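You operate a simulated robot arm through the tools that you are given. There is no shell and no other tool. Be economical: measure what you need, move in short steps, check, and stop when the job is done.

The job below is to be done with a simulated two-armed robot. You get a single attempt, and the scene is never put back.

## Task
Take the blue plug and leave it on the top of the sleeve table. Then put the black rubber roller on the top of the core table away on the top of the blue rewinder bench. Then fetch the thick collar and set it on the top of the core table. Then push the cylinder drawer shut. Then open the right drawer of the pack bench, put the blue roll from the top of the grey pack bench in the inside of the right drawer of the pack bench, then shut the drawer. Then open the lid of the core bin. The order counts. Set down upright: black rubber roller.

The check looks at the end state, three seconds after you hand in, the way a careful person would. Anything else that was tipped, shoved, dropped, spilled or broken makes it a failure. Lids that push on must go on centred and level and be pressed home; caps that screw on are set level and turned clockwise until they are tight.

## Robot
Two 7-joint arms with fingered hands on one trunk, on a base that drives. Base frame: it is fixed to the floor where the robot stands at the start and does not move with it; the origin is under the middle of the robot, x ahead of it, y to its left, z up. Lengths are in cm, angles in degrees, forces in N, time in s.
The left shoulder is at the start at [8, 19.7, 142.3], the right one opposite. With the tool pointing down near the work surface each hand reaches from about 10 to 70 cm from the robot's upright axis, wherever it stands, measured 20 degrees to its own side. Places, roughly: black rubber roller (6x6x10 cm) [50, -30, 80]; blue plug (4x4x4 cm) [70, -10, 80]; blue roll (6x7x5 cm) [330, -30, 80]; cylinder drawer [300, 140, 60]; inside of the right drawer of the pack bench [310, -200, 70]; lid of the core bin [310, -290, 50]; right drawer of the pack bench [300, -200, 70]; thick collar (11x11x4 cm) [50, 100, 80]; top of the blue rewinder bench [130, -440, 80]; top of the core table [60, 0, 80]; top of the sleeve table [30, -470, 80]. Payload 4 kg a hand.
The TCP of each hand is the grasp point between the finger pads, 2.6 cm short of the fingertips. In the tool frame z runs along the fingers and y along their closing line. Largest opening 13.2 cm; the body of the gripper starts 7.3 cm behind the TCP. The gripper is a hand of 4 fingers: y runs from the thumb to the fingers, the wrist lies at [0, 0, -23.9] in the tool frame, and closing takes about 1.5 s.
Orientation is that of the tool frame in the base frame, as [roll, pitch, yaw] about the fixed x, y, z axes, in that order (R = Rz(yaw) Ry(pitch) Rx(roll)). With the fingers straight down and closing along the base's y, the tool's x points along the base's -x, its y along +y and its z along -z.

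## Interface
- The arms move only by the tool arm_command. It takes "left_commands", "right_commands" or both (then of equal length, played together; a hand with none holds still); each is a list of rows, each a list of 7 numbers: the opening in per cent of the stroke, from 0 (shut) to 100 (fully open), then the shift along the tool's x, y, z in units of 40 mm (1.0 is 40 mm), then the turn, a rotation vector about the tool's x, y, z in units of 8 degrees (1.0 is 8 degrees). In form: [[fingers, tx, ty, tz, wx, wy, wz], ...]. A call has 1 to 20 rows; each row shifts and turns the commanded pose from where the row before left it, along the tool's axes as they then stand. A call with a number of a shift or a turn outside -1 to 1 is refused whole. Rows are played at 5 a second. More than 5 cm and 8.6 degrees between two rows, or a gripper value outside its range, and nothing of the call is played. A pose out of reach is approached as far as the arm can. The call stops where the force on the tool passes 40 N (or 10 N more than at its start, if that is more) or the arm is blocked; 0.2 s more then pass. Each finger travels about 7.2 cm/s and halts on what it meets, pressing with about 29 N; the grip force reading is that of the motor and also rises with nothing between the fingers. The clock runs only during rows and for 0.2 s after the last one: add rows that do not move to give the fingers time. The reply holds the time, the measured pose of the TCP, the force on the tool along the base axes, the opening and the grip force, in the units named above and with some noise, with the torque about the TCP (base axes, N m) and any sound that the robot's microphone picked up.
- Cameras (640 x 400 px; columns grow to the right, rows downward): "scene" is now at [10.68, 0.25, 158.03]; the picture's right is [0.01, -1.00, 0.00], its down [-0.75, -0.01, -0.66] and it looks along [0.66, 0.01, -0.75] (base axes); focal length 250 px, centre (320, 200). "left" rides on the left gripper at [-6.9, 0.2, -9.7] in its tool frame; the picture's right is [-0.03, -1.00, 0.00], its down [0.82, -0.02, -0.58] and it looks along [0.58, -0.01, 0.82] (tool axes); focal length 270 px, centre (320, 200). "right" rides on the right gripper at [6.8, 0.2, -9.7] in its tool frame; the picture's right is [-0.03, 1.00, 0.00], its down [-0.82, -0.02, -0.58] and it looks along [-0.58, -0.01, 0.82] (tool axes); focal length 270 px, centre (320, 200). There is no depth. A picture from a camera that has moved, and an enlarged one, comes with that camera's place and axes in the base frame and with its lens.
- grab_frame(camera): a new picture of that camera. It takes no simulated time.
- move_column(by): slides the trunk up (or, below 0, down) by that many cm; the arms and the scene camera ride with it, the base frame stays. It gives what a move gives, with no picture.
- steer(legs): drives the robot by 1 to 6 legs, each [ahead, left, turn to the left] in cm, cm and degrees, along the robot's own axes; the way and the turn of a leg run together, so that a leg with both is an arc; at most 150 cm and 180 degrees a leg. The arms and the cameras ride along, it lands a little off, and it stops where it bumps. It gives what a move gives.
- grasp_type(shape, hand): the hand has 4 fingers and takes this shape, open, in about a second: jaw (thumb against the fingers, like two jaws); tri (thumb and two fingers); tip (a fingertip pinch); poke (one finger out to press); point (the index stretched); flat (the hand flat); cup (the hand cupped); fist (a fist). The gripper value then closes the fingers along that shape, each until it touches; the sizes above hold for jaw. It gives what a move gives, with no picture.
- aim_head(pan, tilt): turns the head with the scene camera to pan (to the left, within 86 degrees either way) and tilt (down, from -29 to 69), counted from straight ahead of the robot. It gives what a move gives.
- inspect(camera, box): a new picture of the part [left, top, right, bottom] of that camera's present view, enlarged. It takes no simulated time.
- close_job(): hands the job in; it is judged then, once.

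Work in short steps. Places have to be worked out from the pictures, the camera data and where the tool is seen: move nearer, look again, correct. Check each grasp and each placing, and mend what went wrong. You have 186 turns and 166 pictures in all, those below and enlarged ones among them. Open the grippers and draw the arms clear of the work before you hand the job in, unless the task says otherwise.

The tools are called after "Call:" as a command line: name --argument value ..., lists and objects as JSON in quotes. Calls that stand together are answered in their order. arm_command: Moves the arms, as the interface text tells. Its arguments: {"type":"object","properties":{"left_commands":{"type":"array","items":{"type":"array","items":{"type":"number"}}},"right_commands":{"type":"array","items":{"type":"array","items":{"type":"number"}}}},"required":[]} The other tools are called the same way: move_column (by) slides the trunk up or down; grasp_type (shape, hand) gives the hand a shape; steer (legs) drives the base; aim_head (pan, tilt) turns the head that bears the scene camera; grab_frame (camera) takes a picture; inspect (camera, box) takes an enlarged picture of a part of a camera's view; close_job () hands the job in.

At the start:

```text
time_s: 0.0
left_eef_pos: [63.47, 3.28, 111.82]
left_tool_rot: [-179.9, 0.1, 180.0]
left_wrist_force: [-0.5, 0.0, 0.6]
left_ft_torque: [0.01, 0.01, -0.02]
left_opening: 13.17
left_grip_force: 0.0
left_shape: jaw
right_eef_pos: [37.57, -33.28, 98.82]
right_tool_rot: [179.9, 0.1, -180.0]
right_wrist_force: [-0.6, -0.7, -0.6]
right_ft_torque: [-0.01, -0.02, -0.02]
right_opening: 13.18
right_grip_force: 0.2
right_shape: jaw
trunk travel left (down, up): [-73.2, 10.8]
robot x, y, heading: [0.25, -0.06, -0.1]
head pan, tilt: [0.7, 48.7]
```

scene: 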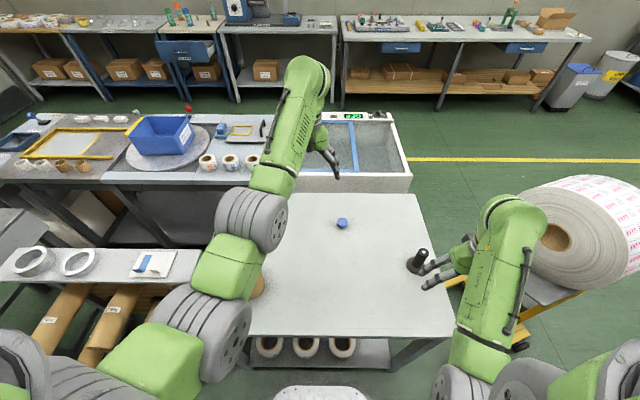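
right: 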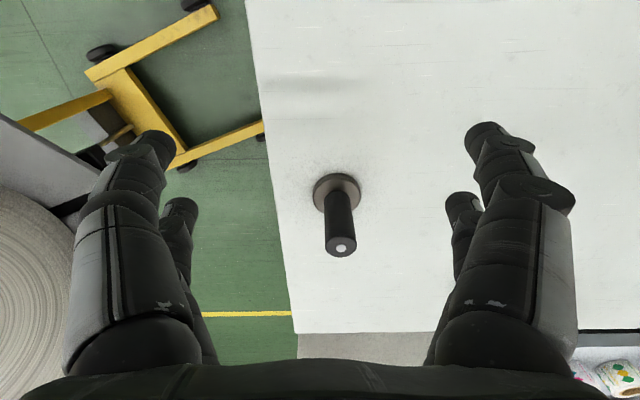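
left: 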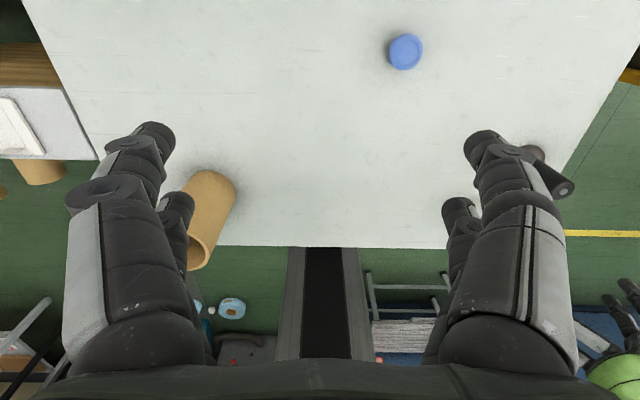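

The plug lies at about (66.3, -7.4) and the roller at about (49.4, -31.2), with the table top near z=80. I move the left hand above the plug and the right hand above the roller.

Call:
arm_command --left_commands '[[100, -0.24, -0.89, 0.5, 0, 0, 0], [100, -0.24, -0.89, 0.5, 0, 0, 0], [100, -0.24, -0.89, 0.5, 0, 0, 0], [100, 0, 0, 0.6, 0, 0, 0], [100, 0, 0, 0, 0, 0, 0]]' --right_commands '[[100, -0.74, 0.13, 0, 0, 0, 0], [100, -0.74, 0.13, 0, 0, 0, 0], [100, -0.74, 0.13, 0, 0, 0, 0], [100, -0.73, 0.13, 0, 0, 0, 0], [100, 0, 0, 0, 0, 0, 0]]'

Call:
grab_frame --camera "left"

Call:
grab_frame --camera "right"

```text
time_s: 1.2
left_eef_pos: [66.31, -7.38, 103.39]
left_tool_rot: [-179.9, 0.0, -179.9]
left_wrist_force: [-0.4, -1.1, 0.0]
left_ft_torque: [0.02, 0.03, -0.02]
left_opening: 13.19
left_grip_force: 0.0
left_shape: jaw
right_eef_pos: [49.37, -31.26, 98.83]
right_tool_rot: [180.0, 0.1, -180.0]
right_wrist_force: [1.1, 0.5, -0.1]
right_ft_torque: [0.01, 0.04, 0.02]
right_opening: 13.16
right_grip_force: 0.1
right_shape: jaw
trunk travel left (down, up): [-73.2, 10.8]
robot x, y, heading: [-0.05, -0.14, -0.1]
head pan, tilt: [0.7, 48.7]
```

```text
162 pictures are left
camera left: at [73.15, -7.05, 113.21], right [0.03, -1.0, 0.0], down [-0.82, -0.02, 0.58], along [-0.58, -0.02, -0.82], focal length 270 px, centre (320, 200)
```

left: 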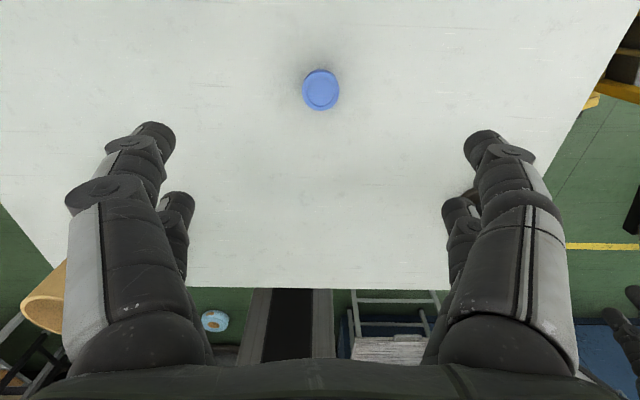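

```text
161 pictures are left
camera right: at [42.62, -31.13, 108.5], right [0.03, 1.0, 0.0], down [0.82, -0.02, 0.58], along [0.58, -0.01, -0.82], focal length 270 px, centre (320, 200)
```

right: 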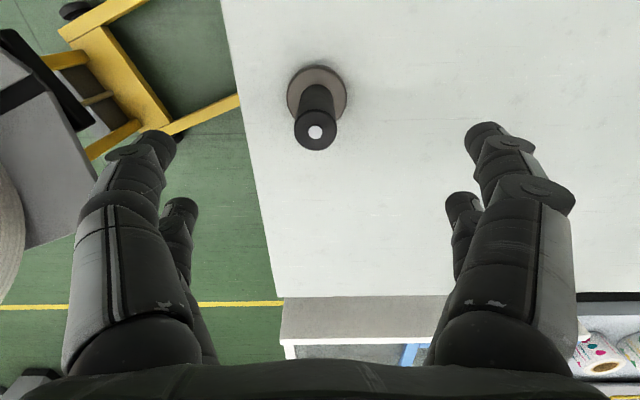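

Both are centred under the hands: plug top about z=84 at (66.2, -7.5), roller at (49.5, -31.5). I lower both hands to grasp height in this step.

Call:
arm_command --left_commands '[[100, 0, 0, 1, 0, 0, 0], [100, 0, 0, 1, 0, 0, 0], [100, 0, 0, 1, 0, 0, 0], [100, 0.02, -0.02, 0.9, 0, 0, 0], [100, 0, 0, 0.9, 0, 0, 0], [100, 0, 0, 0.2, 0, 0, 0], [100, 0, 0, 0, 0, 0, 0]]' --right_commands '[[100, -0.03, -0.06, 0, 0, 0, 0], [100, 0, 0, 0.7, 0, 0, 0], [100, 0, 0, 0.7, 0, 0, 0], [100, 0, 0, 0.7, 0, 0, 0], [100, 0, 0, 0.7, 0, 0, 0], [100, 0, 0, 0.3, 0, 0, 0], [100, 0, 0, 0, 0, 0, 0]]'

Call:
grab_frame --camera "left"

Call:
grab_frame --camera "right"

```text
time_s: 2.8
left_eef_pos: [62.73, -6.46, 85.76]
left_tool_rot: [-179.9, 0.1, 180.0]
left_wrist_force: [0.0, 0.4, -0.1]
left_ft_torque: [0.03, -0.01, 0.02]
left_opening: 13.2
left_grip_force: 0.1
left_shape: jaw
left hand out of reach, approached as far as the arm can: row 2, 3, 4, 5
right_eef_pos: [49.59, -31.41, 86.51]
right_tool_rot: [180.0, 0.1, -180.0]
right_wrist_force: [0.1, 0.1, -0.5]
right_ft_torque: [0.0, -0.03, -0.01]
right_opening: 13.18
right_grip_force: 0.0
right_shape: jaw
trunk travel left (down, up): [-73.2, 10.8]
robot x, y, heading: [-0.14, -0.25, 0.1]
head pan, tilt: [0.7, 48.7]
```

```text
160 pictures are left
camera left: at [69.5, -6.07, 95.52], right [0.03, -1.0, 0.0], down [-0.82, -0.02, 0.58], along [-0.58, -0.02, -0.82], focal length 270 px, centre (320, 200)
```

left: 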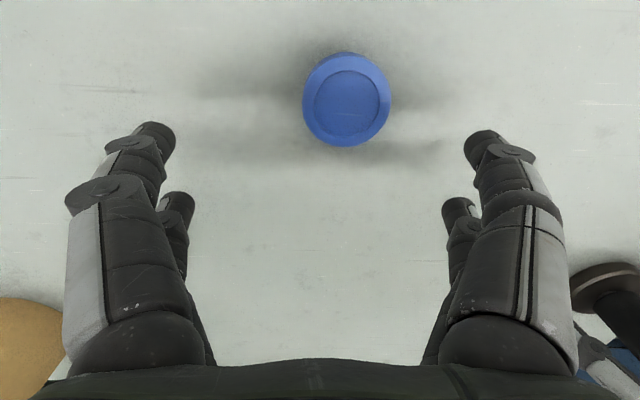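

```text
159 pictures are left
camera right: at [42.71, -31.36, 96.12], right [0.03, 1.0, 0.0], down [0.82, -0.02, 0.58], along [0.58, -0.01, -0.82], focal length 270 px, centre (320, 200)
```

right: 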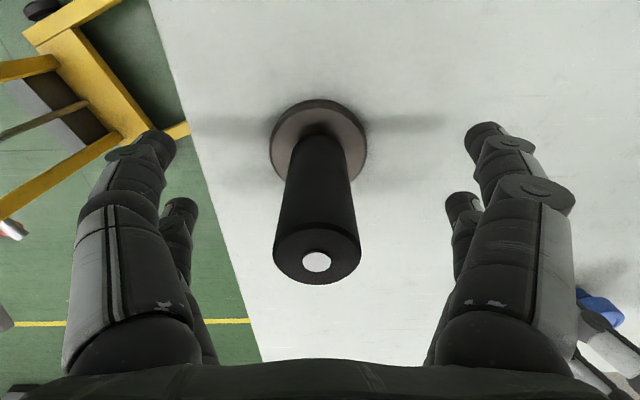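

The left arm runs out of reach at this trunk height. I raise both hands clear, then lower the trunk to extend the reach.

Call:
arm_command --left_commands '[[100, 0, 0, -1, 0, 0, 0], [100, 0, 0, -1, 0, 0, 0], [100, 0, 0, -1, 0, 0, 0], [100, 0, 0, -1, 0, 0, 0], [100, 0, 0, -0.5, 0, 0, 0]]' --right_commands '[[100, 0, 0, -1, 0, 0, 0], [100, 0, 0, -1, 0, 0, 0], [100, 0, 0, -1, 0, 0, 0], [100, 0, 0, -1, 0, 0, 0], [100, 0, 0, -1, 0, 0, 0]]'

Call:
move_column --by -14

Call:
grab_frame --camera "left"

```text
time_s: 4.0
left_eef_pos: [64.56, -7.39, 103.56]
left_tool_rot: [-180.0, -0.1, 180.0]
left_wrist_force: [0.4, 0.3, 0.4]
left_ft_torque: [-0.05, -0.01, -0.02]
left_opening: 13.18
left_grip_force: 0.1
left_shape: jaw
left hand out of reach, approached as far as the arm can: row 2, 3, 4
right_eef_pos: [49.99, -31.52, 106.15]
right_tool_rot: [180.0, 0.1, 180.0]
right_wrist_force: [0.1, 0.2, -0.3]
right_ft_torque: [-0.01, 0.01, 0.03]
right_opening: 13.19
right_grip_force: 0.1
right_shape: jaw
right hand out of reach, approached as far as the arm can: row 5
trunk travel left (down, up): [-73.2, 10.8]
robot x, y, heading: [0.37, -0.33, 0.1]
head pan, tilt: [0.7, 48.7]
```

```text
time_s: 5.7
left_eef_pos: [64.66, -7.35, 89.68]
left_tool_rot: [180.0, 0.0, 180.0]
left_wrist_force: [0.6, -0.4, -0.9]
left_ft_torque: [0.01, 0.02, -0.03]
left_opening: 13.19
left_grip_force: 0.1
left_shape: jaw
right_eef_pos: [50.06, -31.6, 92.22]
right_tool_rot: [-179.9, 0.1, -180.0]
right_wrist_force: [0.0, 0.0, -1.1]
right_ft_torque: [-0.01, 0.04, 0.02]
right_opening: 13.19
right_grip_force: 0.0
right_shape: jaw
trunk travel left (down, up): [-59.2, 24.8]
robot x, y, heading: [0.15, 0.06, 0.1]
head pan, tilt: [0.7, 48.7]
```

```text
158 pictures are left
camera left: at [71.54, -7.04, 99.24], right [0.03, -1.0, 0.0], down [-0.82, -0.02, 0.58], along [-0.58, -0.01, -0.82], focal length 270 px, centre (320, 200)
```

left: 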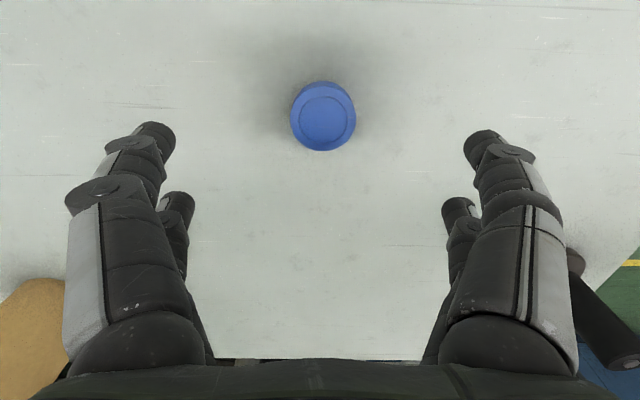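

The plug top is at (66.6, -7.4). I move 2 cm ahead, go down to z=83.3 and close the left hand; the right hand holds.

Call:
arm_command --left_commands '[[100, -0.5, 0, 0.3, 0, 0, 0], [100, 0, 0, 0.6, 0, 0, 0], [100, 0, 0, 0.5, 0, 0, 0], [100, 0, 0, 0.2, 0, 0, 0], [100, 0, 0, 0, 0, 0, 0]]'

Call:
grab_frame --camera "left"

```text
time_s: 6.9
left_eef_pos: [65.8, -7.23, 83.4]
left_tool_rot: [-180.0, 0.0, 179.9]
left_wrist_force: [-0.2, -0.7, 0.2]
left_ft_torque: [0.0, 0.02, 0.01]
left_opening: 13.19
left_grip_force: 0.0
left_shape: jaw
left hand out of reach, approached as far as the arm can: row 2, 4
right_eef_pos: [49.98, -31.64, 92.12]
right_tool_rot: [180.0, 0.2, -179.9]
right_wrist_force: [0.3, -0.4, 0.2]
right_ft_torque: [-0.02, 0.02, -0.01]
right_opening: 13.2
right_grip_force: 0.1
right_shape: jaw
trunk travel left (down, up): [-59.2, 24.8]
robot x, y, heading: [-0.25, 0.21, 0.0]
head pan, tilt: [0.7, 48.7]
```

```text
157 pictures are left
camera left: at [72.57, -6.88, 93.15], right [0.03, -1.0, 0.0], down [-0.82, -0.02, 0.58], along [-0.58, -0.01, -0.82], focal length 270 px, centre (320, 200)
```

left: 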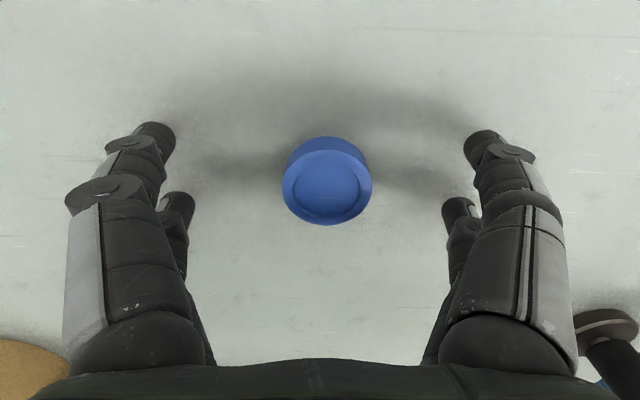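

The plug sits between the fingers, about 1 cm ahead of the TCP and within the finger spread. I close the left hand.

Call:
arm_command --left_commands '[[30, 0, 0, 0, 0, 0, 0], [0, 0, 0, 0, 0, 0, 0], [0, 0, 0, 0, 0, 0, 0], [0, 0, 0, 0, 0, 0, 0], [0, 0, 0, 0, 0, 0, 0], [0, 0, 0, 0, 0, 0, 0], [0, 0, 0, 0, 0, 0, 0]]'

Call:
grab_frame --camera "left"

Call:
grab_frame --camera "right"

```text
time_s: 8.5
left_eef_pos: [65.85, -7.25, 83.37]
left_tool_rot: [179.9, -0.1, -180.0]
left_wrist_force: [0.8, 0.3, 0.2]
left_ft_torque: [0.0, -0.02, -0.03]
left_opening: 0.59
left_grip_force: 28.6
left_shape: jaw
right_eef_pos: [50.03, -31.5, 92.1]
right_tool_rot: [-180.0, 0.1, -180.0]
right_wrist_force: [1.0, 0.0, 0.7]
right_ft_torque: [0.01, 0.03, 0.0]
right_opening: 13.17
right_grip_force: 0.0
right_shape: jaw
trunk travel left (down, up): [-59.2, 24.8]
robot x, y, heading: [0.08, 0.23, -0.1]
head pan, tilt: [0.7, 48.7]
```

```text
156 pictures are left
camera left: at [72.61, -6.87, 93.12], right [0.03, -1.0, 0.0], down [-0.82, -0.02, 0.58], along [-0.58, -0.01, -0.82], focal length 270 px, centre (320, 200)
```

left: 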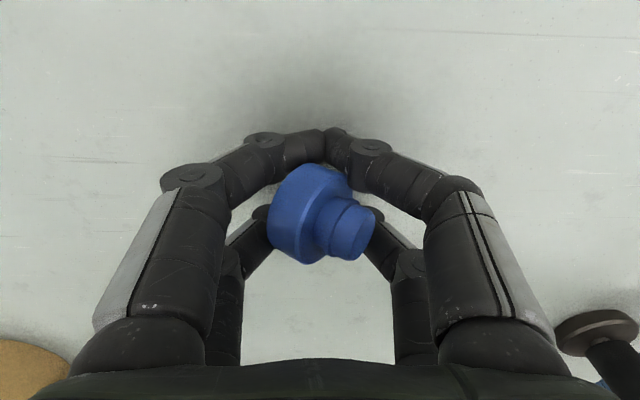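

```text
155 pictures are left
camera right: at [43.11, -31.51, 101.85], right [0.03, 1.0, 0.0], down [0.82, -0.02, 0.58], along [0.58, -0.01, -0.82], focal length 270 px, centre (320, 200)
```

right: 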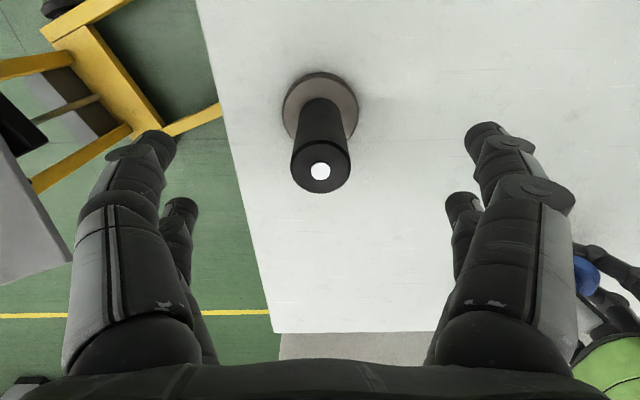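

The opening of 0.6 cm says the fingers shut without gripping the plug properly; it seems to have tipped and sits caged. I look closer before doing anything.

Call:
inspect --camera "left" --box '[200, 110, 440, 270]'

Call:
inspect --camera "scene" --box '[220, 140, 460, 290]'

```text
2.50 times, centred on (320, 190) of left
camera zoom: at [72.61, -6.87, 93.12], right [0.03, -1.0, 0.0], down [-0.82, -0.02, 0.58], along [-0.58, -0.01, -0.82], focal length 676 px, centre (320, 225)
```

zoom: 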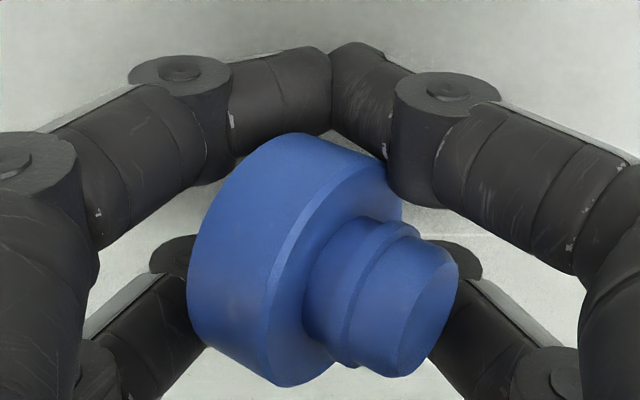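

```text
2.67 times, centred on (340, 215) of scene
camera zoom: at [10.69, 0.25, 144.03], right [0.01, -1.0, 0.0], down [-0.75, -0.01, -0.66], along [0.66, 0.01, -0.75], focal length 666 px, centre (267, 160)
```

zoom: 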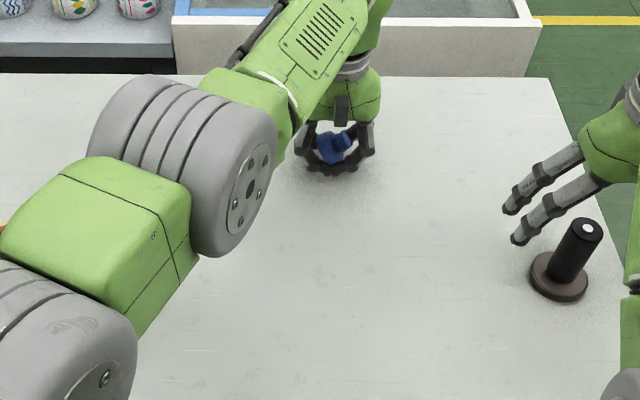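

The plug lies tilted, neck up, caged between shut fingers. I open slowly so that it settles onto the table, then regrasp.

Call:
arm_command --left_commands '[[8, 0, 0, 0, 0, 0, 0], [14, 0, 0, 0, 0, 0, 0], [20, 0, 0, 0, 0, 0, 0], [26, 0, 0, 0, 0, 0, 0], [32, 0, 0, 0, 0, 0, 0], [38, 0, 0, 0, 0, 0, 0], [44, 0, 0, 0, 0, 0, 0], [50, 0, 0, 0, 0, 0, 0], [50, 0, 0, 0, 0, 0, 0], [50, 0, 0, 0, 0, 0, 0]]'

Call:
grab_frame --camera "left"

```text
time_s: 10.7
left_eef_pos: [65.58, -7.16, 83.37]
left_tool_rot: [180.0, -0.1, 180.0]
left_wrist_force: [-0.6, -1.5, 0.2]
left_ft_torque: [0.02, -0.02, 0.0]
left_opening: 6.55
left_grip_force: 0.1
left_shape: jaw
right_eef_pos: [49.98, -31.47, 92.09]
right_tool_rot: [179.9, 0.0, 179.9]
right_wrist_force: [-0.1, 0.3, 0.1]
right_ft_torque: [0.02, 0.0, 0.0]
right_opening: 13.2
right_grip_force: 0.0
right_shape: jaw
trunk travel left (down, up): [-59.2, 24.8]
robot x, y, heading: [0.03, -0.09, 0.0]
head pan, tilt: [0.7, 48.7]
```

```text
152 pictures are left
camera left: at [72.61, -6.87, 93.13], right [0.03, -1.0, 0.0], down [-0.82, -0.02, 0.58], along [-0.58, -0.01, -0.82], focal length 270 px, centre (320, 200)
```

left: 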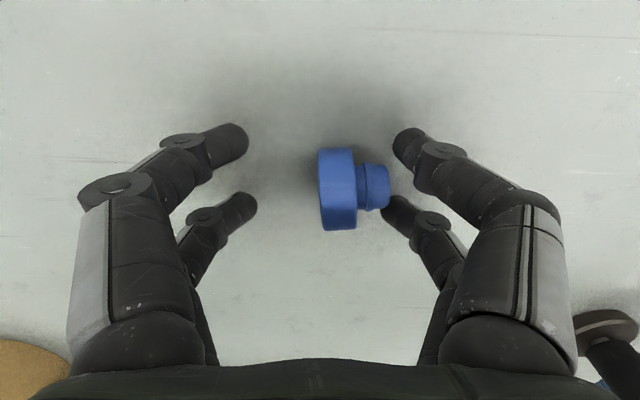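

The plug now lies on its side with its axis along y; two fingers can pinch its disc with the neck between them, if I shift about 0.7 cm ahead. I raise the hands, lower the trunk 10 cm for reach, and look again.

Call:
arm_command --left_commands '[[60, 0, 0, -1, 0, 0, 0], [60, 0, 0, -1, 0, 0, 0], [60, 0, 0, -0.7, 0, 0, 0], [60, 0, 0, 0, 0, 0, 0]]' --right_commands '[[100, 0, 0, -1, 0, 0, 0], [100, 0, 0, -1, 0, 0, 0], [100, 0, 0, -0.7, 0, 0, 0], [100, 0, 0, 0, 0, 0, 0]]'

Call:
move_column --by -10

Call:
arm_command --left_commands '[[60, -0.25, -0.05, 0, 0, 0, 0], [60, 0, 0, 0, 0, 0, 0]]'

Call:
grab_frame --camera "left"

```text
time_s: 11.7
left_eef_pos: [65.74, -7.29, 94.38]
left_tool_rot: [-180.0, 0.0, 180.0]
left_wrist_force: [-0.1, -1.0, -0.4]
left_ft_torque: [-0.01, -0.01, 0.04]
left_opening: 7.87
left_grip_force: 0.2
left_shape: jaw
right_eef_pos: [54.32, -32.77, 100.48]
right_tool_rot: [180.0, 0.0, -180.0]
right_wrist_force: [-0.4, -0.1, 0.4]
right_ft_torque: [0.01, 0.0, -0.01]
right_opening: 13.18
right_grip_force: 0.1
right_shape: jaw
right hand out of reach, approached as far as the arm can: row 1, 2, 3
trunk travel left (down, up): [-59.2, 24.8]
robot x, y, heading: [0.03, -0.41, 0.0]
head pan, tilt: [0.7, 48.7]
```

```text
time_s: 13.0
left_eef_pos: [65.74, -7.25, 84.37]
left_tool_rot: [-180.0, -0.1, 180.0]
left_wrist_force: [0.3, 0.1, 1.0]
left_ft_torque: [0.0, 0.02, -0.02]
left_opening: 7.85
left_grip_force: 0.1
left_shape: jaw
right_eef_pos: [54.37, -32.79, 90.56]
right_tool_rot: [180.0, 0.1, -180.0]
right_wrist_force: [-0.4, -0.6, 0.1]
right_ft_torque: [0.0, 0.0, 0.0]
right_opening: 13.21
right_grip_force: 0.0
right_shape: jaw
trunk travel left (down, up): [-49.2, 34.8]
robot x, y, heading: [0.01, 0.18, -0.3]
head pan, tilt: [0.7, 48.7]
```

```text
time_s: 13.6
left_eef_pos: [66.83, -7.54, 84.21]
left_tool_rot: [-179.9, -0.1, -179.9]
left_wrist_force: [0.7, 0.0, -0.2]
left_ft_torque: [-0.05, -0.01, -0.01]
left_opening: 7.88
left_grip_force: 0.1
left_shape: jaw
right_eef_pos: [54.27, -32.77, 90.5]
right_tool_rot: [179.9, 0.1, -180.0]
right_wrist_force: [0.7, -0.2, 1.3]
right_ft_torque: [0.01, -0.01, 0.03]
right_opening: 13.18
right_grip_force: 0.2
right_shape: jaw
trunk travel left (down, up): [-49.2, 34.8]
robot x, y, heading: [0.05, -0.09, -0.1]
head pan, tilt: [0.7, 48.7]
```

```text
151 pictures are left
camera left: at [73.5, -7.08, 94.04], right [0.03, -1.0, 0.0], down [-0.82, -0.02, 0.58], along [-0.58, -0.02, -0.82], focal length 270 px, centre (320, 200)
```

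left: 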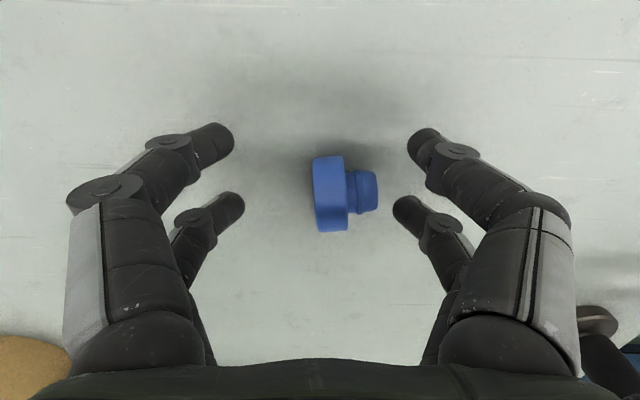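

Disc centre works out at x=65.5, y=-7.9, z=82. I shift back 1.2 cm, down 1 cm and close slowly, checking the result.

Call:
arm_command --left_commands '[[60, 0.31, -0.1, 0.25, 0, 0, 0], [50, 0, 0, 0, 0, 0, 0], [40, 0, 0, 0, 0, 0, 0], [32, 0, 0, 0, 0, 0, 0], [26, 0, 0, 0, 0, 0, 0], [20, 0, 0, 0, 0, 0, 0], [14, 0, 0, 0, 0, 0, 0], [8, 0, 0, 0, 0, 0, 0], [2, 0, 0, 0, 0, 0, 0], [0, 0, 0, 0, 0, 0, 0], [0, 0, 0, 0, 0, 0, 0]]'

Call:
grab_frame --camera "left"

```text
time_s: 16.0
left_eef_pos: [65.6, -7.93, 83.27]
left_tool_rot: [-180.0, -0.1, 180.0]
left_wrist_force: [0.0, 0.8, -0.4]
left_ft_torque: [-0.02, 0.0, -0.01]
left_opening: 1.32
left_grip_force: 28.8
left_shape: jaw
right_eef_pos: [54.3, -32.8, 90.51]
right_tool_rot: [-180.0, 0.1, 179.9]
right_wrist_force: [0.6, -0.1, -0.5]
right_ft_torque: [-0.02, 0.0, 0.02]
right_opening: 13.21
right_grip_force: 0.1
right_shape: jaw
trunk travel left (down, up): [-49.2, 34.8]
robot x, y, heading: [-0.1, 0.33, 0.1]
head pan, tilt: [0.7, 48.7]
```

```text
150 pictures are left
camera left: at [72.39, -7.54, 93.0], right [0.03, -1.0, 0.0], down [-0.81, -0.02, 0.58], along [-0.58, -0.01, -0.82], focal length 270 px, centre (320, 200)
```

left: 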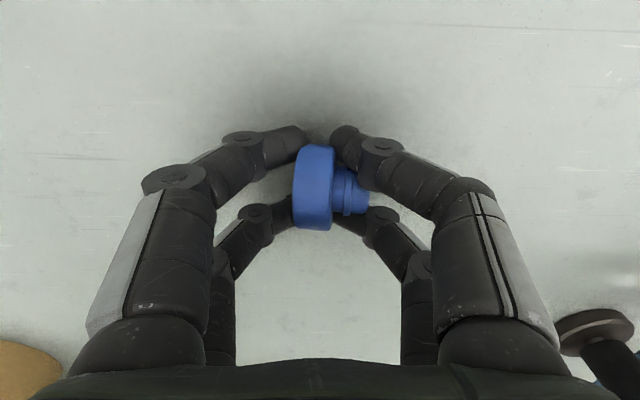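

The disc is pinched between both finger pairs with the neck between them, as planned. I lift the left hand 12 cm and check that the plug comes along.

Call:
arm_command --left_commands '[[0, 0, 0, -0.4, 0, 0, 0], [0, 0, 0, -0.8, 0, 0, 0], [0, 0, 0, -0.9, 0, 0, 0], [0, 0, 0, -0.9, 0, 0, 0], [0, 0, 0, 0, 0, 0, 0]]'

Call:
grab_frame --camera "left"

Call:
grab_frame --camera "right"

```text
time_s: 17.2
left_eef_pos: [65.52, -7.79, 95.17]
left_tool_rot: [179.9, -0.2, 180.0]
left_wrist_force: [-0.5, -0.2, -0.4]
left_ft_torque: [-0.03, 0.02, -0.01]
left_opening: 1.3
left_grip_force: 28.9
left_shape: jaw
right_eef_pos: [54.45, -32.72, 90.41]
right_tool_rot: [-180.0, 0.1, -180.0]
right_wrist_force: [0.5, 0.5, -0.4]
right_ft_torque: [0.03, -0.02, 0.01]
right_opening: 13.18
right_grip_force: 0.0
right_shape: jaw
trunk travel left (down, up): [-49.2, 34.8]
robot x, y, heading: [-0.13, 0.31, -0.1]
head pan, tilt: [0.7, 48.7]
```

```text
149 pictures are left
camera left: at [72.35, -7.5, 104.91], right [0.03, -1.0, 0.0], down [-0.81, -0.02, 0.58], along [-0.58, -0.01, -0.81], focal length 270 px, centre (320, 200)
```

left: 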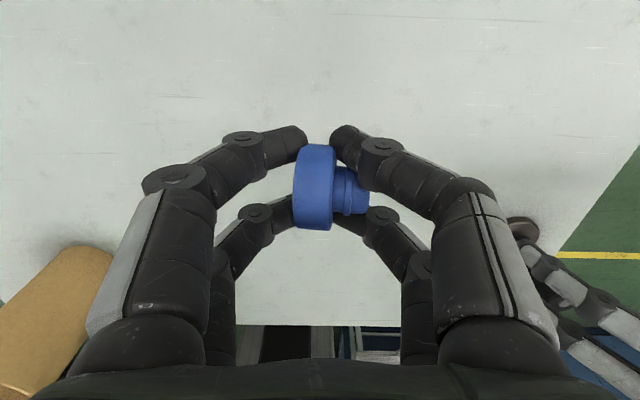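

```text
148 pictures are left
camera right: at [47.48, -32.74, 100.17], right [0.03, 1.0, 0.0], down [0.82, -0.02, 0.58], along [0.58, -0.01, -0.82], focal length 270 px, centre (320, 200)
```

right: 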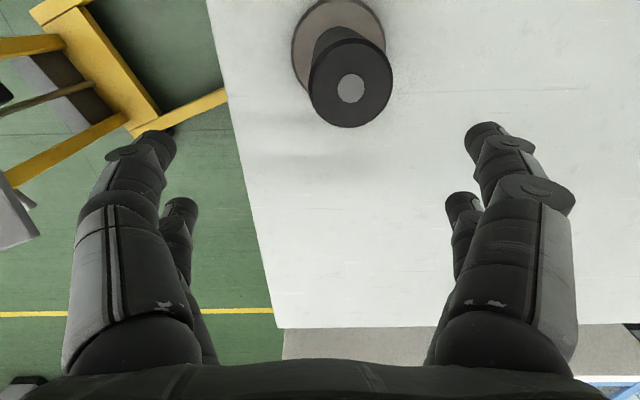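

The plug is held firmly. The roller axis is at (49.7, -31.6); I bring the right hand over it, down to z=86.3, and close.

Call:
arm_command --right_commands '[[100, 0.6, 0.14, 0, 0, 0, 0], [100, 0.58, 0.14, 0, 0, 0, 0], [100, 0, 0, 0.6, 0, 0, 0], [100, 0, 0, 0.42, 0, 0, 0], [100, 0, 0, 0, 0, 0, 0]]'

Call:
grab_frame --camera "right"

```text
time_s: 18.4
left_eef_pos: [65.54, -7.81, 95.29]
left_tool_rot: [180.0, -0.1, 179.9]
left_wrist_force: [1.0, -0.4, 0.0]
left_ft_torque: [0.0, 0.02, -0.02]
left_opening: 1.33
left_grip_force: 29.0
left_shape: jaw
right_eef_pos: [53.91, -32.92, 84.99]
right_tool_rot: [-179.9, 0.1, -180.0]
right_wrist_force: [-0.9, 0.2, 0.2]
right_ft_torque: [0.0, 0.0, 0.03]
right_opening: 13.16
right_grip_force: 0.0
right_shape: jaw
right hand out of reach, approached as far as the arm can: row 1, 2
trunk travel left (down, up): [-49.2, 34.8]
robot x, y, heading: [-0.59, 0.2, 0.1]
head pan, tilt: [0.7, 48.7]
```

```text
147 pictures are left
camera right: at [46.93, -32.82, 94.71], right [0.03, 1.0, 0.0], down [0.81, -0.02, 0.58], along [0.58, -0.01, -0.82], focal length 270 px, centre (320, 200)
```

right: 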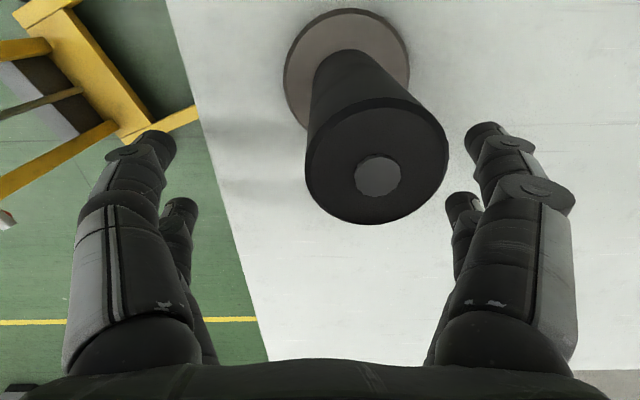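

With the trunk this low the right hand cannot come near enough. I raise the trunk 14 cm and then look again.

Call:
move_column --by 14

Call:
arm_command --right_commands '[[100, 0.5, 0.16, 0.2, 0, 0, 0], [100, 0.5, 0.16, 0.2, 0, 0, 0], [100, 0, 0, 0.3, 0, 0, 0], [100, 0, 0, 0, 0, 0, 0]]'

Call:
grab_frame --camera "right"

```text
time_s: 20.1
left_eef_pos: [65.58, -7.84, 109.23]
left_tool_rot: [-179.9, -0.2, 179.9]
left_wrist_force: [-0.2, 0.3, -0.5]
left_ft_torque: [0.01, 0.0, 0.0]
left_opening: 1.35
left_grip_force: 29.1
left_shape: jaw
right_eef_pos: [53.84, -32.84, 99.01]
right_tool_rot: [180.0, 0.1, -180.0]
right_wrist_force: [-0.1, -0.8, -0.1]
right_ft_torque: [0.0, 0.0, 0.0]
right_opening: 13.17
right_grip_force: 0.1
right_shape: jaw
trunk travel left (down, up): [-63.2, 20.8]
robot x, y, heading: [-0.16, 0.1, 0.3]
head pan, tilt: [0.7, 48.7]
```

```text
time_s: 21.1
left_eef_pos: [65.45, -7.8, 109.25]
left_tool_rot: [180.0, 0.0, -180.0]
left_wrist_force: [-0.8, -0.8, -0.8]
left_ft_torque: [0.01, -0.04, 0.02]
left_opening: 1.33
left_grip_force: 29.1
left_shape: jaw
right_eef_pos: [50.51, -31.81, 95.64]
right_tool_rot: [-179.9, 0.1, -180.0]
right_wrist_force: [0.7, 0.5, 0.4]
right_ft_torque: [0.01, -0.03, -0.04]
right_opening: 13.18
right_grip_force: 0.0
right_shape: jaw
right hand out of reach, approached as far as the arm can: row 2
trunk travel left (down, up): [-63.2, 20.8]
robot x, y, heading: [-0.38, 0.12, -0.2]
head pan, tilt: [0.7, 48.7]
```

```text
146 pictures are left
camera right: at [43.59, -31.75, 105.32], right [0.03, 1.0, 0.0], down [0.81, -0.02, 0.58], along [0.58, -0.01, -0.82], focal length 270 px, centre (320, 200)
```

right: 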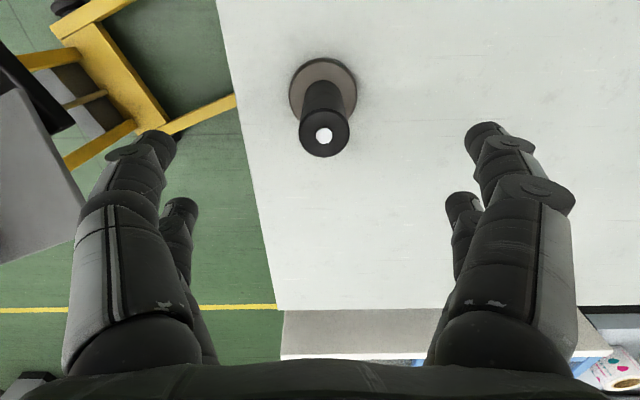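

Roller top at (49.7, -31.6). I make the small correction, go down to z=86.3 and close the right hand gradually.

Call:
arm_command --right_commands '[[100, 0, 0, 0.9, 0, 0, 0], [100, 0.18, 0.05, 0.8, 0, 0, 0], [100, 0, 0, 0.63, 0, 0, 0], [80, 0, 0, 0, 0, 0, 0], [60, 0, 0, 0, 0, 0, 0], [45, 0, 0, 0, 0, 0, 0], [35, 0, 0, 0, 0, 0, 0], [28, 0, 0, 0, 0, 0, 0], [20, 0, 0, 0, 0, 0, 0], [10, 0, 0, 0, 0, 0, 0], [0, 0, 0, 0, 0, 0, 0], [0, 0, 0, 0, 0, 0, 0]]'

Call:
grab_frame --camera "right"

```text
time_s: 23.7
left_eef_pos: [65.48, -7.75, 109.16]
left_tool_rot: [-180.0, -0.2, 179.9]
left_wrist_force: [-0.4, -0.1, 0.0]
left_ft_torque: [-0.03, 0.0, 0.0]
left_opening: 1.31
left_grip_force: 28.8
left_shape: jaw
right_eef_pos: [49.91, -31.64, 86.2]
right_tool_rot: [180.0, -0.1, -179.9]
right_wrist_force: [-0.7, 2.8, 0.0]
right_ft_torque: [0.05, -0.1, -0.02]
right_opening: 0.24
right_grip_force: 29.0
right_shape: jaw
trunk travel left (down, up): [-63.2, 20.8]
robot x, y, heading: [0.13, 0.16, 0.4]
head pan, tilt: [0.7, 48.7]
```

```text
145 pictures are left
camera right: at [42.98, -31.5, 95.95], right [0.03, 1.0, 0.0], down [0.82, -0.02, 0.58], along [0.58, -0.01, -0.82], focal length 270 px, centre (320, 200)
```

right: 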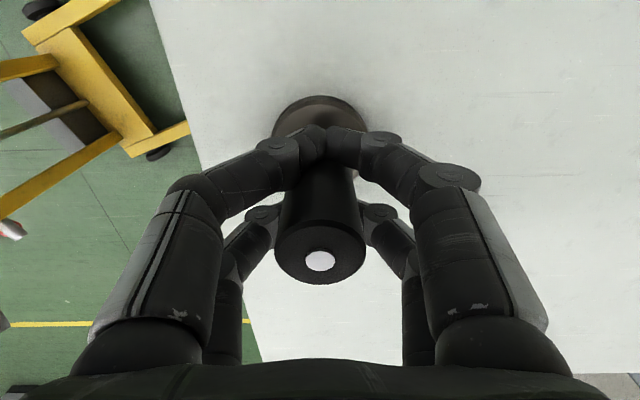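

The fingers wedge round the shaft. I lift 4 cm to see whether the roller hangs firmly and upright.

Call:
arm_command --right_commands '[[0, 0, 0, -0.3, 0, 0, 0], [0, 0, 0, -0.5, 0, 0, 0], [0, 0, 0, -0.5, 0, 0, 0], [0, 0, 0, 0, 0, 0, 0]]'

Call:
grab_frame --camera "right"

Call:
grab_frame --camera "scene"

```text
time_s: 24.7
left_eef_pos: [65.63, -7.94, 108.97]
left_tool_rot: [179.9, -0.3, 179.9]
left_wrist_force: [1.0, 0.1, -0.5]
left_ft_torque: [0.0, -0.02, 0.02]
left_opening: 1.32
left_grip_force: 29.3
left_shape: jaw
right_eef_pos: [49.85, -31.59, 91.29]
right_tool_rot: [179.8, 0.0, -180.0]
right_wrist_force: [0.4, -0.2, -15.7]
right_ft_torque: [-0.01, 0.02, 0.04]
right_opening: 0.22
right_grip_force: 29.1
right_shape: jaw
trunk travel left (down, up): [-63.2, 20.8]
robot x, y, heading: [-0.03, -0.26, 0.0]
head pan, tilt: [0.7, 48.7]
```

```text
144 pictures are left
camera right: at [43.05, -31.65, 101.05], right [0.03, 1.0, 0.0], down [0.82, -0.02, 0.58], along [0.58, -0.01, -0.82], focal length 270 px, centre (320, 200)
```

right: 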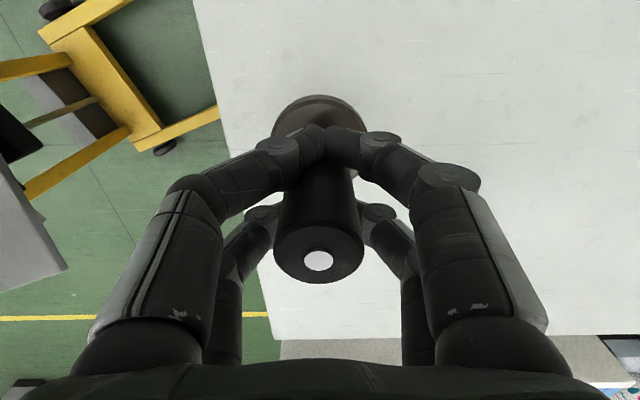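

```text
143 pictures are left
camera scene: at [10.96, 0.06, 148.0], right [0.01, -1.0, 0.0], down [-0.75, -0.01, -0.66], along [0.66, 0.01, -0.75], focal length 250 px, centre (320, 200)
```

scene: 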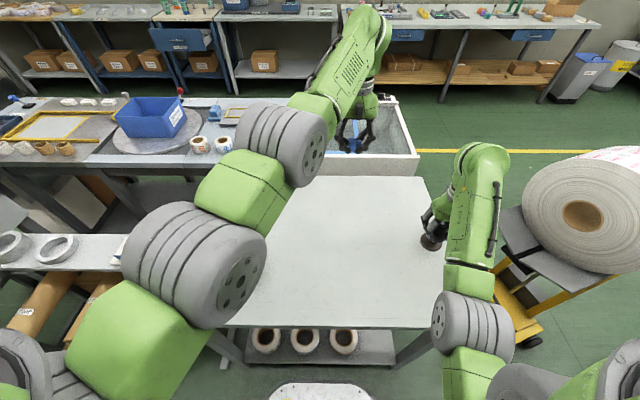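

The roller (about 1.6 kg) is held upright with its base 6.2 cm below the TCP. Before driving I look to the right and to the left/behind with the head.

Call:
aim_head --pan -86 --tilt 25

Call:
grab_frame --camera "scene"

Call:
aim_head --pan 86 --tilt 30

Call:
grab_frame --camera "scene"

```text
time_s: 26.3
left_eef_pos: [65.61, -8.0, 109.07]
left_tool_rot: [179.9, -0.2, 180.0]
left_wrist_force: [-0.6, 0.3, 0.1]
left_ft_torque: [-0.04, -0.02, 0.01]
left_opening: 1.32
left_grip_force: 28.8
left_shape: jaw
right_eef_pos: [50.0, -31.66, 91.33]
right_tool_rot: [179.8, 0.0, -180.0]
right_wrist_force: [0.2, -0.2, -15.5]
right_ft_torque: [-0.02, 0.03, -0.03]
right_opening: 0.22
right_grip_force: 29.8
right_shape: jaw
trunk travel left (down, up): [-63.2, 20.8]
robot x, y, heading: [-0.22, -0.33, -0.0]
head pan, tilt: [-85.9, 25.0]
```

```text
142 pictures are left
camera scene: at [3.75, -9.18, 151.59], right [-1.0, -0.07, 0.0], down [-0.03, 0.42, -0.91], along [0.06, -0.9, -0.42], focal length 250 px, centre (320, 200)
```

scene: 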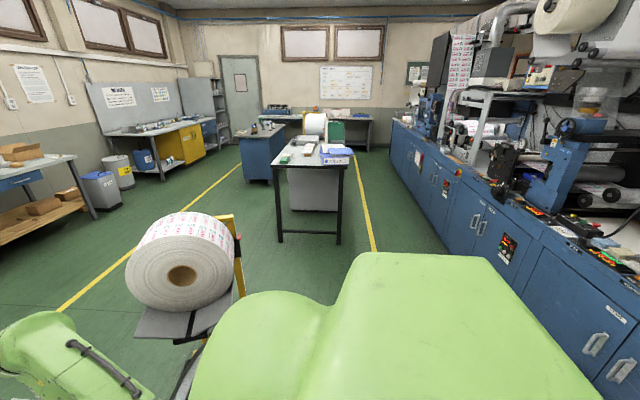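

```text
time_s: 28.9
left_eef_pos: [65.61, -7.95, 109.1]
left_tool_rot: [179.9, -0.2, -180.0]
left_wrist_force: [-0.1, -0.5, -0.3]
left_ft_torque: [0.01, 0.04, 0.01]
left_opening: 1.29
left_grip_force: 29.1
left_shape: jaw
right_eef_pos: [49.86, -31.67, 91.41]
right_tool_rot: [-180.0, 0.1, 180.0]
right_wrist_force: [0.5, -0.5, -15.8]
right_ft_torque: [0.01, 0.03, -0.06]
right_opening: 0.24
right_grip_force: 28.7
right_shape: jaw
trunk travel left (down, up): [-63.2, 20.8]
robot x, y, heading: [0.05, 0.22, -0.1]
head pan, tilt: [85.9, 30.0]
```

```text
141 pictures are left
camera scene: at [3.74, 9.03, 150.82], right [1.0, -0.07, 0.0], down [-0.04, -0.5, -0.87], along [0.06, 0.86, -0.5], focal length 250 px, centre (320, 200)
```

scene: 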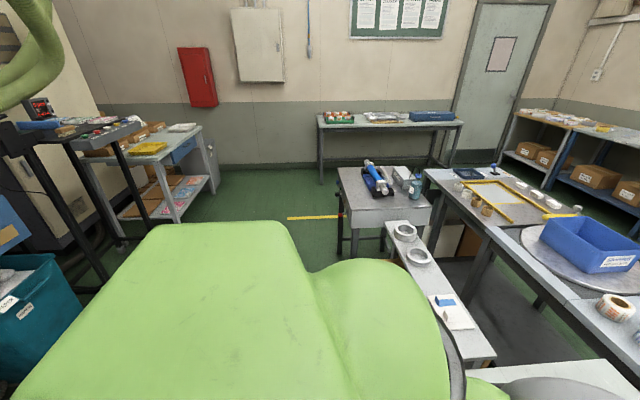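

I zoom in on the far right area to tell the tables apart. First pan back to the right.

Call:
aim_head --pan -86 --tilt 25

Call:
inspect --camera "scene" --box '[220, 90, 400, 250]'

```text
time_s: 31.5
left_eef_pos: [65.64, -7.98, 109.0]
left_tool_rot: [179.9, -0.3, 179.9]
left_wrist_force: [0.1, 0.3, -0.1]
left_ft_torque: [0.02, -0.01, -0.03]
left_opening: 1.3
left_grip_force: 29.1
left_shape: jaw
right_eef_pos: [49.96, -31.7, 91.36]
right_tool_rot: [179.9, 0.0, 180.0]
right_wrist_force: [0.1, -0.4, -15.8]
right_ft_torque: [0.01, 0.01, -0.03]
right_opening: 0.22
right_grip_force: 28.9
right_shape: jaw
trunk travel left (down, up): [-63.2, 20.8]
robot x, y, heading: [0.28, 0.25, -0.0]
head pan, tilt: [-85.9, 25.0]
```

```text
2.50 times, centred on (310, 170) of scene
camera zoom: at [3.75, -9.18, 151.59], right [-1.0, -0.07, 0.0], down [-0.03, 0.42, -0.91], along [0.06, -0.9, -0.42], focal length 624 px, centre (345, 275)
```

zoom: 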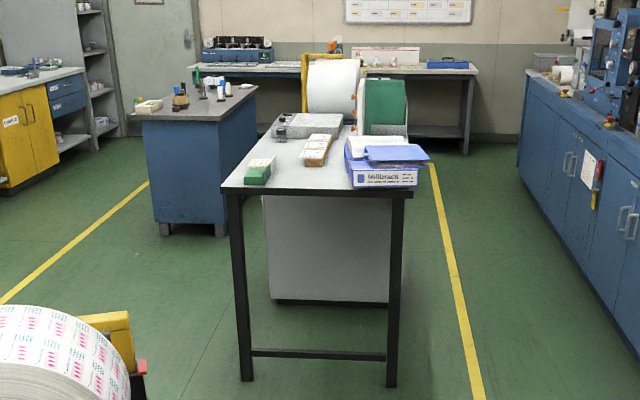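

The white table with items spans roughly y -240 to -395; the blue bench with grey top near (130,-450) is the rewinder bench. The sleeve table (30,-470) must be just beyond, so I back away from the core table and look again.

Call:
steer --legs '[[-55, 0, 0]]'

Call:
grab_frame --camera "scene"

```text
time_s: 34.7
left_eef_pos: [10.52, -8.15, 108.95]
left_tool_rot: [180.0, -0.3, 179.7]
left_wrist_force: [-0.1, 0.1, -0.1]
left_ft_torque: [-0.02, -0.01, 0.03]
left_opening: 1.32
left_grip_force: 29.1
left_shape: jaw
right_eef_pos: [-5.34, -31.85, 91.38]
right_tool_rot: [179.9, -0.1, 179.7]
right_wrist_force: [0.3, -0.5, -15.8]
right_ft_torque: [0.01, 0.05, 0.01]
right_opening: 0.25
right_grip_force: 29.1
right_shape: jaw
trunk travel left (down, up): [-63.2, 20.8]
robot x, y, heading: [-55.42, -0.23, -0.2]
head pan, tilt: [-85.9, 25.0]
```

```text
139 pictures are left
camera scene: at [-51.31, -9.06, 151.58], right [-1.0, -0.07, 0.0], down [-0.03, 0.42, -0.91], along [0.06, -0.9, -0.42], focal length 250 px, centre (320, 200)
```

scene: 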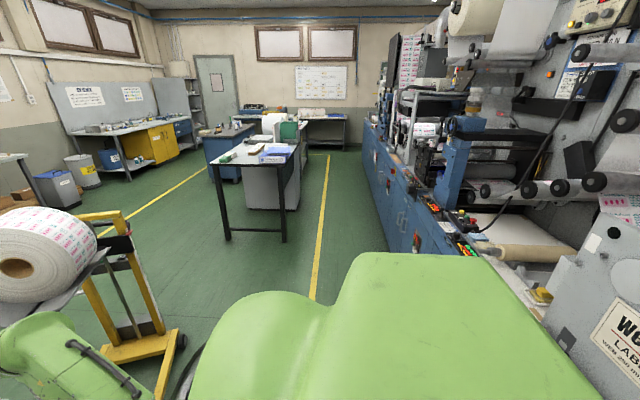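

The aisle between the table and the press (x from about -125 to -10) is wide enough. I turn right 90° and drive 150 cm along it.

Call:
steer --legs '[[0, 0, -90], [150, 0, 0]]'

Call:
aim_head --pan 15 --tilt 25

Call:
grab_frame --camera "scene"

```text
time_s: 40.3
left_eef_pos: [-64.29, -74.62, 109.32]
left_tool_rot: [179.9, 0.1, 89.1]
left_wrist_force: [-0.2, 0.0, -1.3]
left_ft_torque: [-0.01, 0.01, -0.01]
left_opening: 1.32
left_grip_force: 28.7
left_shape: jaw
right_eef_pos: [-87.68, -58.46, 91.32]
right_tool_rot: [179.8, -0.3, 89.2]
right_wrist_force: [-1.0, 0.6, -14.3]
right_ft_torque: [0.02, -0.01, -0.02]
right_opening: 0.18
right_grip_force: 29.0
right_shape: jaw
trunk travel left (down, up): [-63.2, 20.8]
robot x, y, heading: [-55.12, -9.36, -90.9]
head pan, tilt: [-85.9, 25.0]
stopped in leg 2: the robot was blocked; the commanded pose is now the measured one
```

```text
time_s: 42.0
left_eef_pos: [-64.22, -74.96, 109.08]
left_tool_rot: [179.9, -0.1, 89.2]
left_wrist_force: [0.0, -0.1, 0.0]
left_ft_torque: [0.0, -0.01, -0.03]
left_opening: 1.33
left_grip_force: 29.1
left_shape: jaw
right_eef_pos: [-87.76, -59.02, 91.24]
right_tool_rot: [179.8, -0.2, 89.2]
right_wrist_force: [0.5, 0.3, -16.1]
right_ft_torque: [-0.01, -0.06, -0.01]
right_opening: 0.19
right_grip_force: 28.6
right_shape: jaw
trunk travel left (down, up): [-63.2, 20.8]
robot x, y, heading: [-55.59, -9.89, -90.7]
head pan, tilt: [15.0, 25.0]
```

```text
138 pictures are left
camera scene: at [-53.43, -21.62, 151.6], right [-0.97, -0.24, 0.0], down [-0.1, 0.41, -0.91], along [0.22, -0.88, -0.42], focal length 250 px, centre (320, 200)
```

scene: 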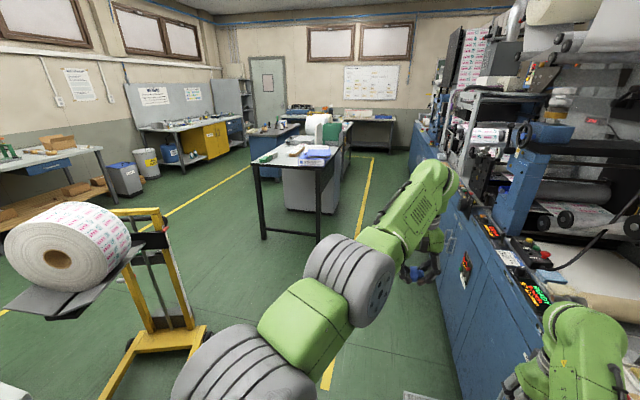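

The right arm met the press. I strafe 30 cm left to free it, then look closely at the tables ahead.

Call:
steer --legs '[[0, 30, 1]]'

Call:
inspect --camera "scene" --box '[220, 80, 420, 240]'

Call:
grab_frame --camera "right"

```text
time_s: 44.1
left_eef_pos: [-33.17, -75.49, 109.02]
left_tool_rot: [179.8, -0.3, 90.2]
left_wrist_force: [-1.1, 0.7, -0.2]
left_ft_torque: [0.01, -0.03, -0.02]
left_opening: 1.32
left_grip_force: 29.2
left_shape: jaw
right_eef_pos: [-56.74, -59.77, 91.09]
right_tool_rot: [179.8, -0.3, 90.1]
right_wrist_force: [-0.7, -0.1, -15.4]
right_ft_torque: [-0.04, 0.0, 0.0]
right_opening: 0.2
right_grip_force: 28.9
right_shape: jaw
trunk travel left (down, up): [-63.2, 20.8]
robot x, y, heading: [-24.99, -9.61, -89.7]
head pan, tilt: [15.0, 25.0]
```

```text
2.50 times, centred on (320, 160) of scene
camera zoom: at [-23.32, -21.82, 151.59], right [-0.97, -0.26, 0.0], down [-0.11, 0.41, -0.91], along [0.24, -0.87, -0.42], focal length 624 px, centre (320, 300)
```

zoom: 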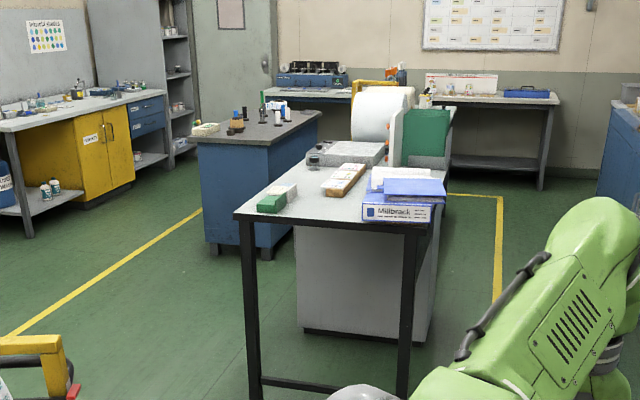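

```text
136 pictures are left
camera right: at [-56.77, -53.1, 100.89], right [1.0, -0.02, 0.0], down [-0.02, -0.82, 0.57], along [-0.01, -0.57, -0.82], focal length 270 px, centre (320, 200)
```

right: 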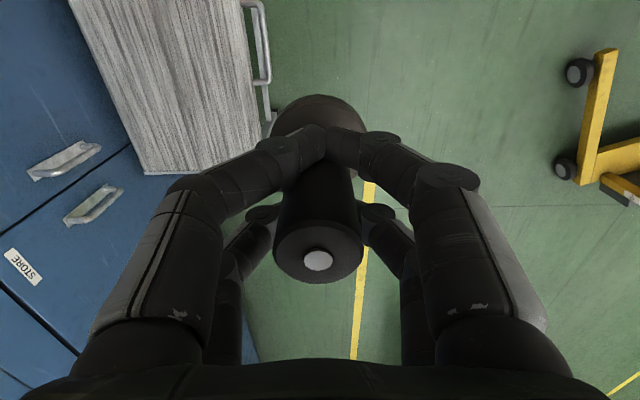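

A low paper trolley near (-80,-60) blocked the base. From x=-25 the way is clear, so I drive 115 cm ahead and look down at the tables.

Call:
steer --legs '[[115, 0, 0]]'

Call:
aim_head --pan 15 --tilt 20

Call:
grab_frame --camera "scene"

```text
time_s: 50.0
left_eef_pos: [-32.13, -191.45, 109.04]
left_tool_rot: [180.0, 0.0, 90.5]
left_wrist_force: [-0.2, 0.3, 0.2]
left_ft_torque: [0.03, 0.04, 0.02]
left_opening: 1.29
left_grip_force: 29.3
left_shape: jaw
right_eef_pos: [-55.72, -175.76, 91.2]
right_tool_rot: [179.8, -0.2, 90.4]
right_wrist_force: [0.1, -0.1, -14.6]
right_ft_torque: [-0.01, -0.02, 0.01]
right_opening: 0.19
right_grip_force: 29.6
right_shape: jaw
trunk travel left (down, up): [-63.2, 20.8]
robot x, y, heading: [-24.1, -125.69, -89.5]
head pan, tilt: [15.0, 25.0]
```

```text
time_s: 50.6
left_eef_pos: [-32.16, -191.43, 109.12]
left_tool_rot: [179.9, -0.2, 90.4]
left_wrist_force: [0.3, 0.8, 0.5]
left_ft_torque: [-0.01, -0.04, -0.02]
left_opening: 1.31
left_grip_force: 29.4
left_shape: jaw
right_eef_pos: [-55.97, -175.75, 91.16]
right_tool_rot: [180.0, -0.4, 90.3]
right_wrist_force: [0.6, 0.0, -16.2]
right_ft_torque: [-0.01, -0.03, -0.02]
right_opening: 0.2
right_grip_force: 28.5
right_shape: jaw
trunk travel left (down, up): [-63.2, 20.8]
robot x, y, heading: [-24.88, -125.54, -89.7]
head pan, tilt: [15.0, 20.0]
```

```text
135 pictures are left
camera scene: at [-22.4, -137.82, 152.4], right [-0.96, -0.27, 0.0], down [-0.09, 0.33, -0.94], along [0.25, -0.91, -0.34], focal length 250 px, centre (320, 200)
```

scene: 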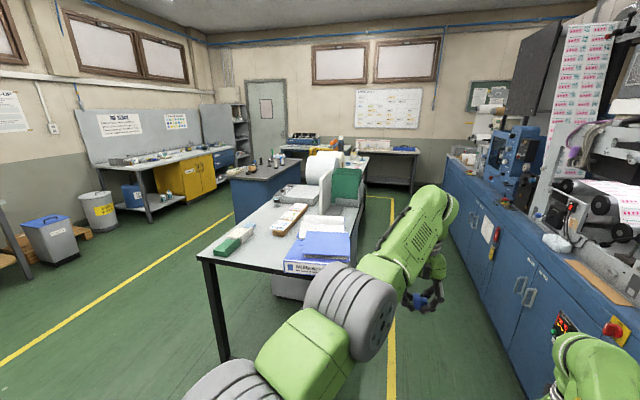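

Call:
inspect --camera "scene" --box '[220, 120, 420, 245]'

```text
3.20 times, centred on (320, 182) of scene
camera zoom: at [-22.4, -137.82, 152.4], right [-0.96, -0.27, 0.0], down [-0.09, 0.33, -0.94], along [0.25, -0.91, -0.34], focal length 799 px, centre (320, 256)
```

zoom: 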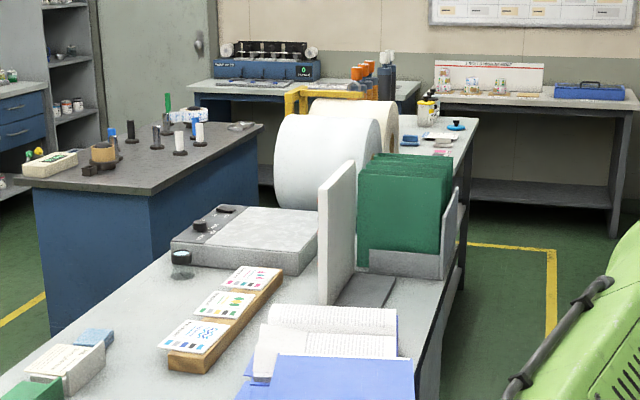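

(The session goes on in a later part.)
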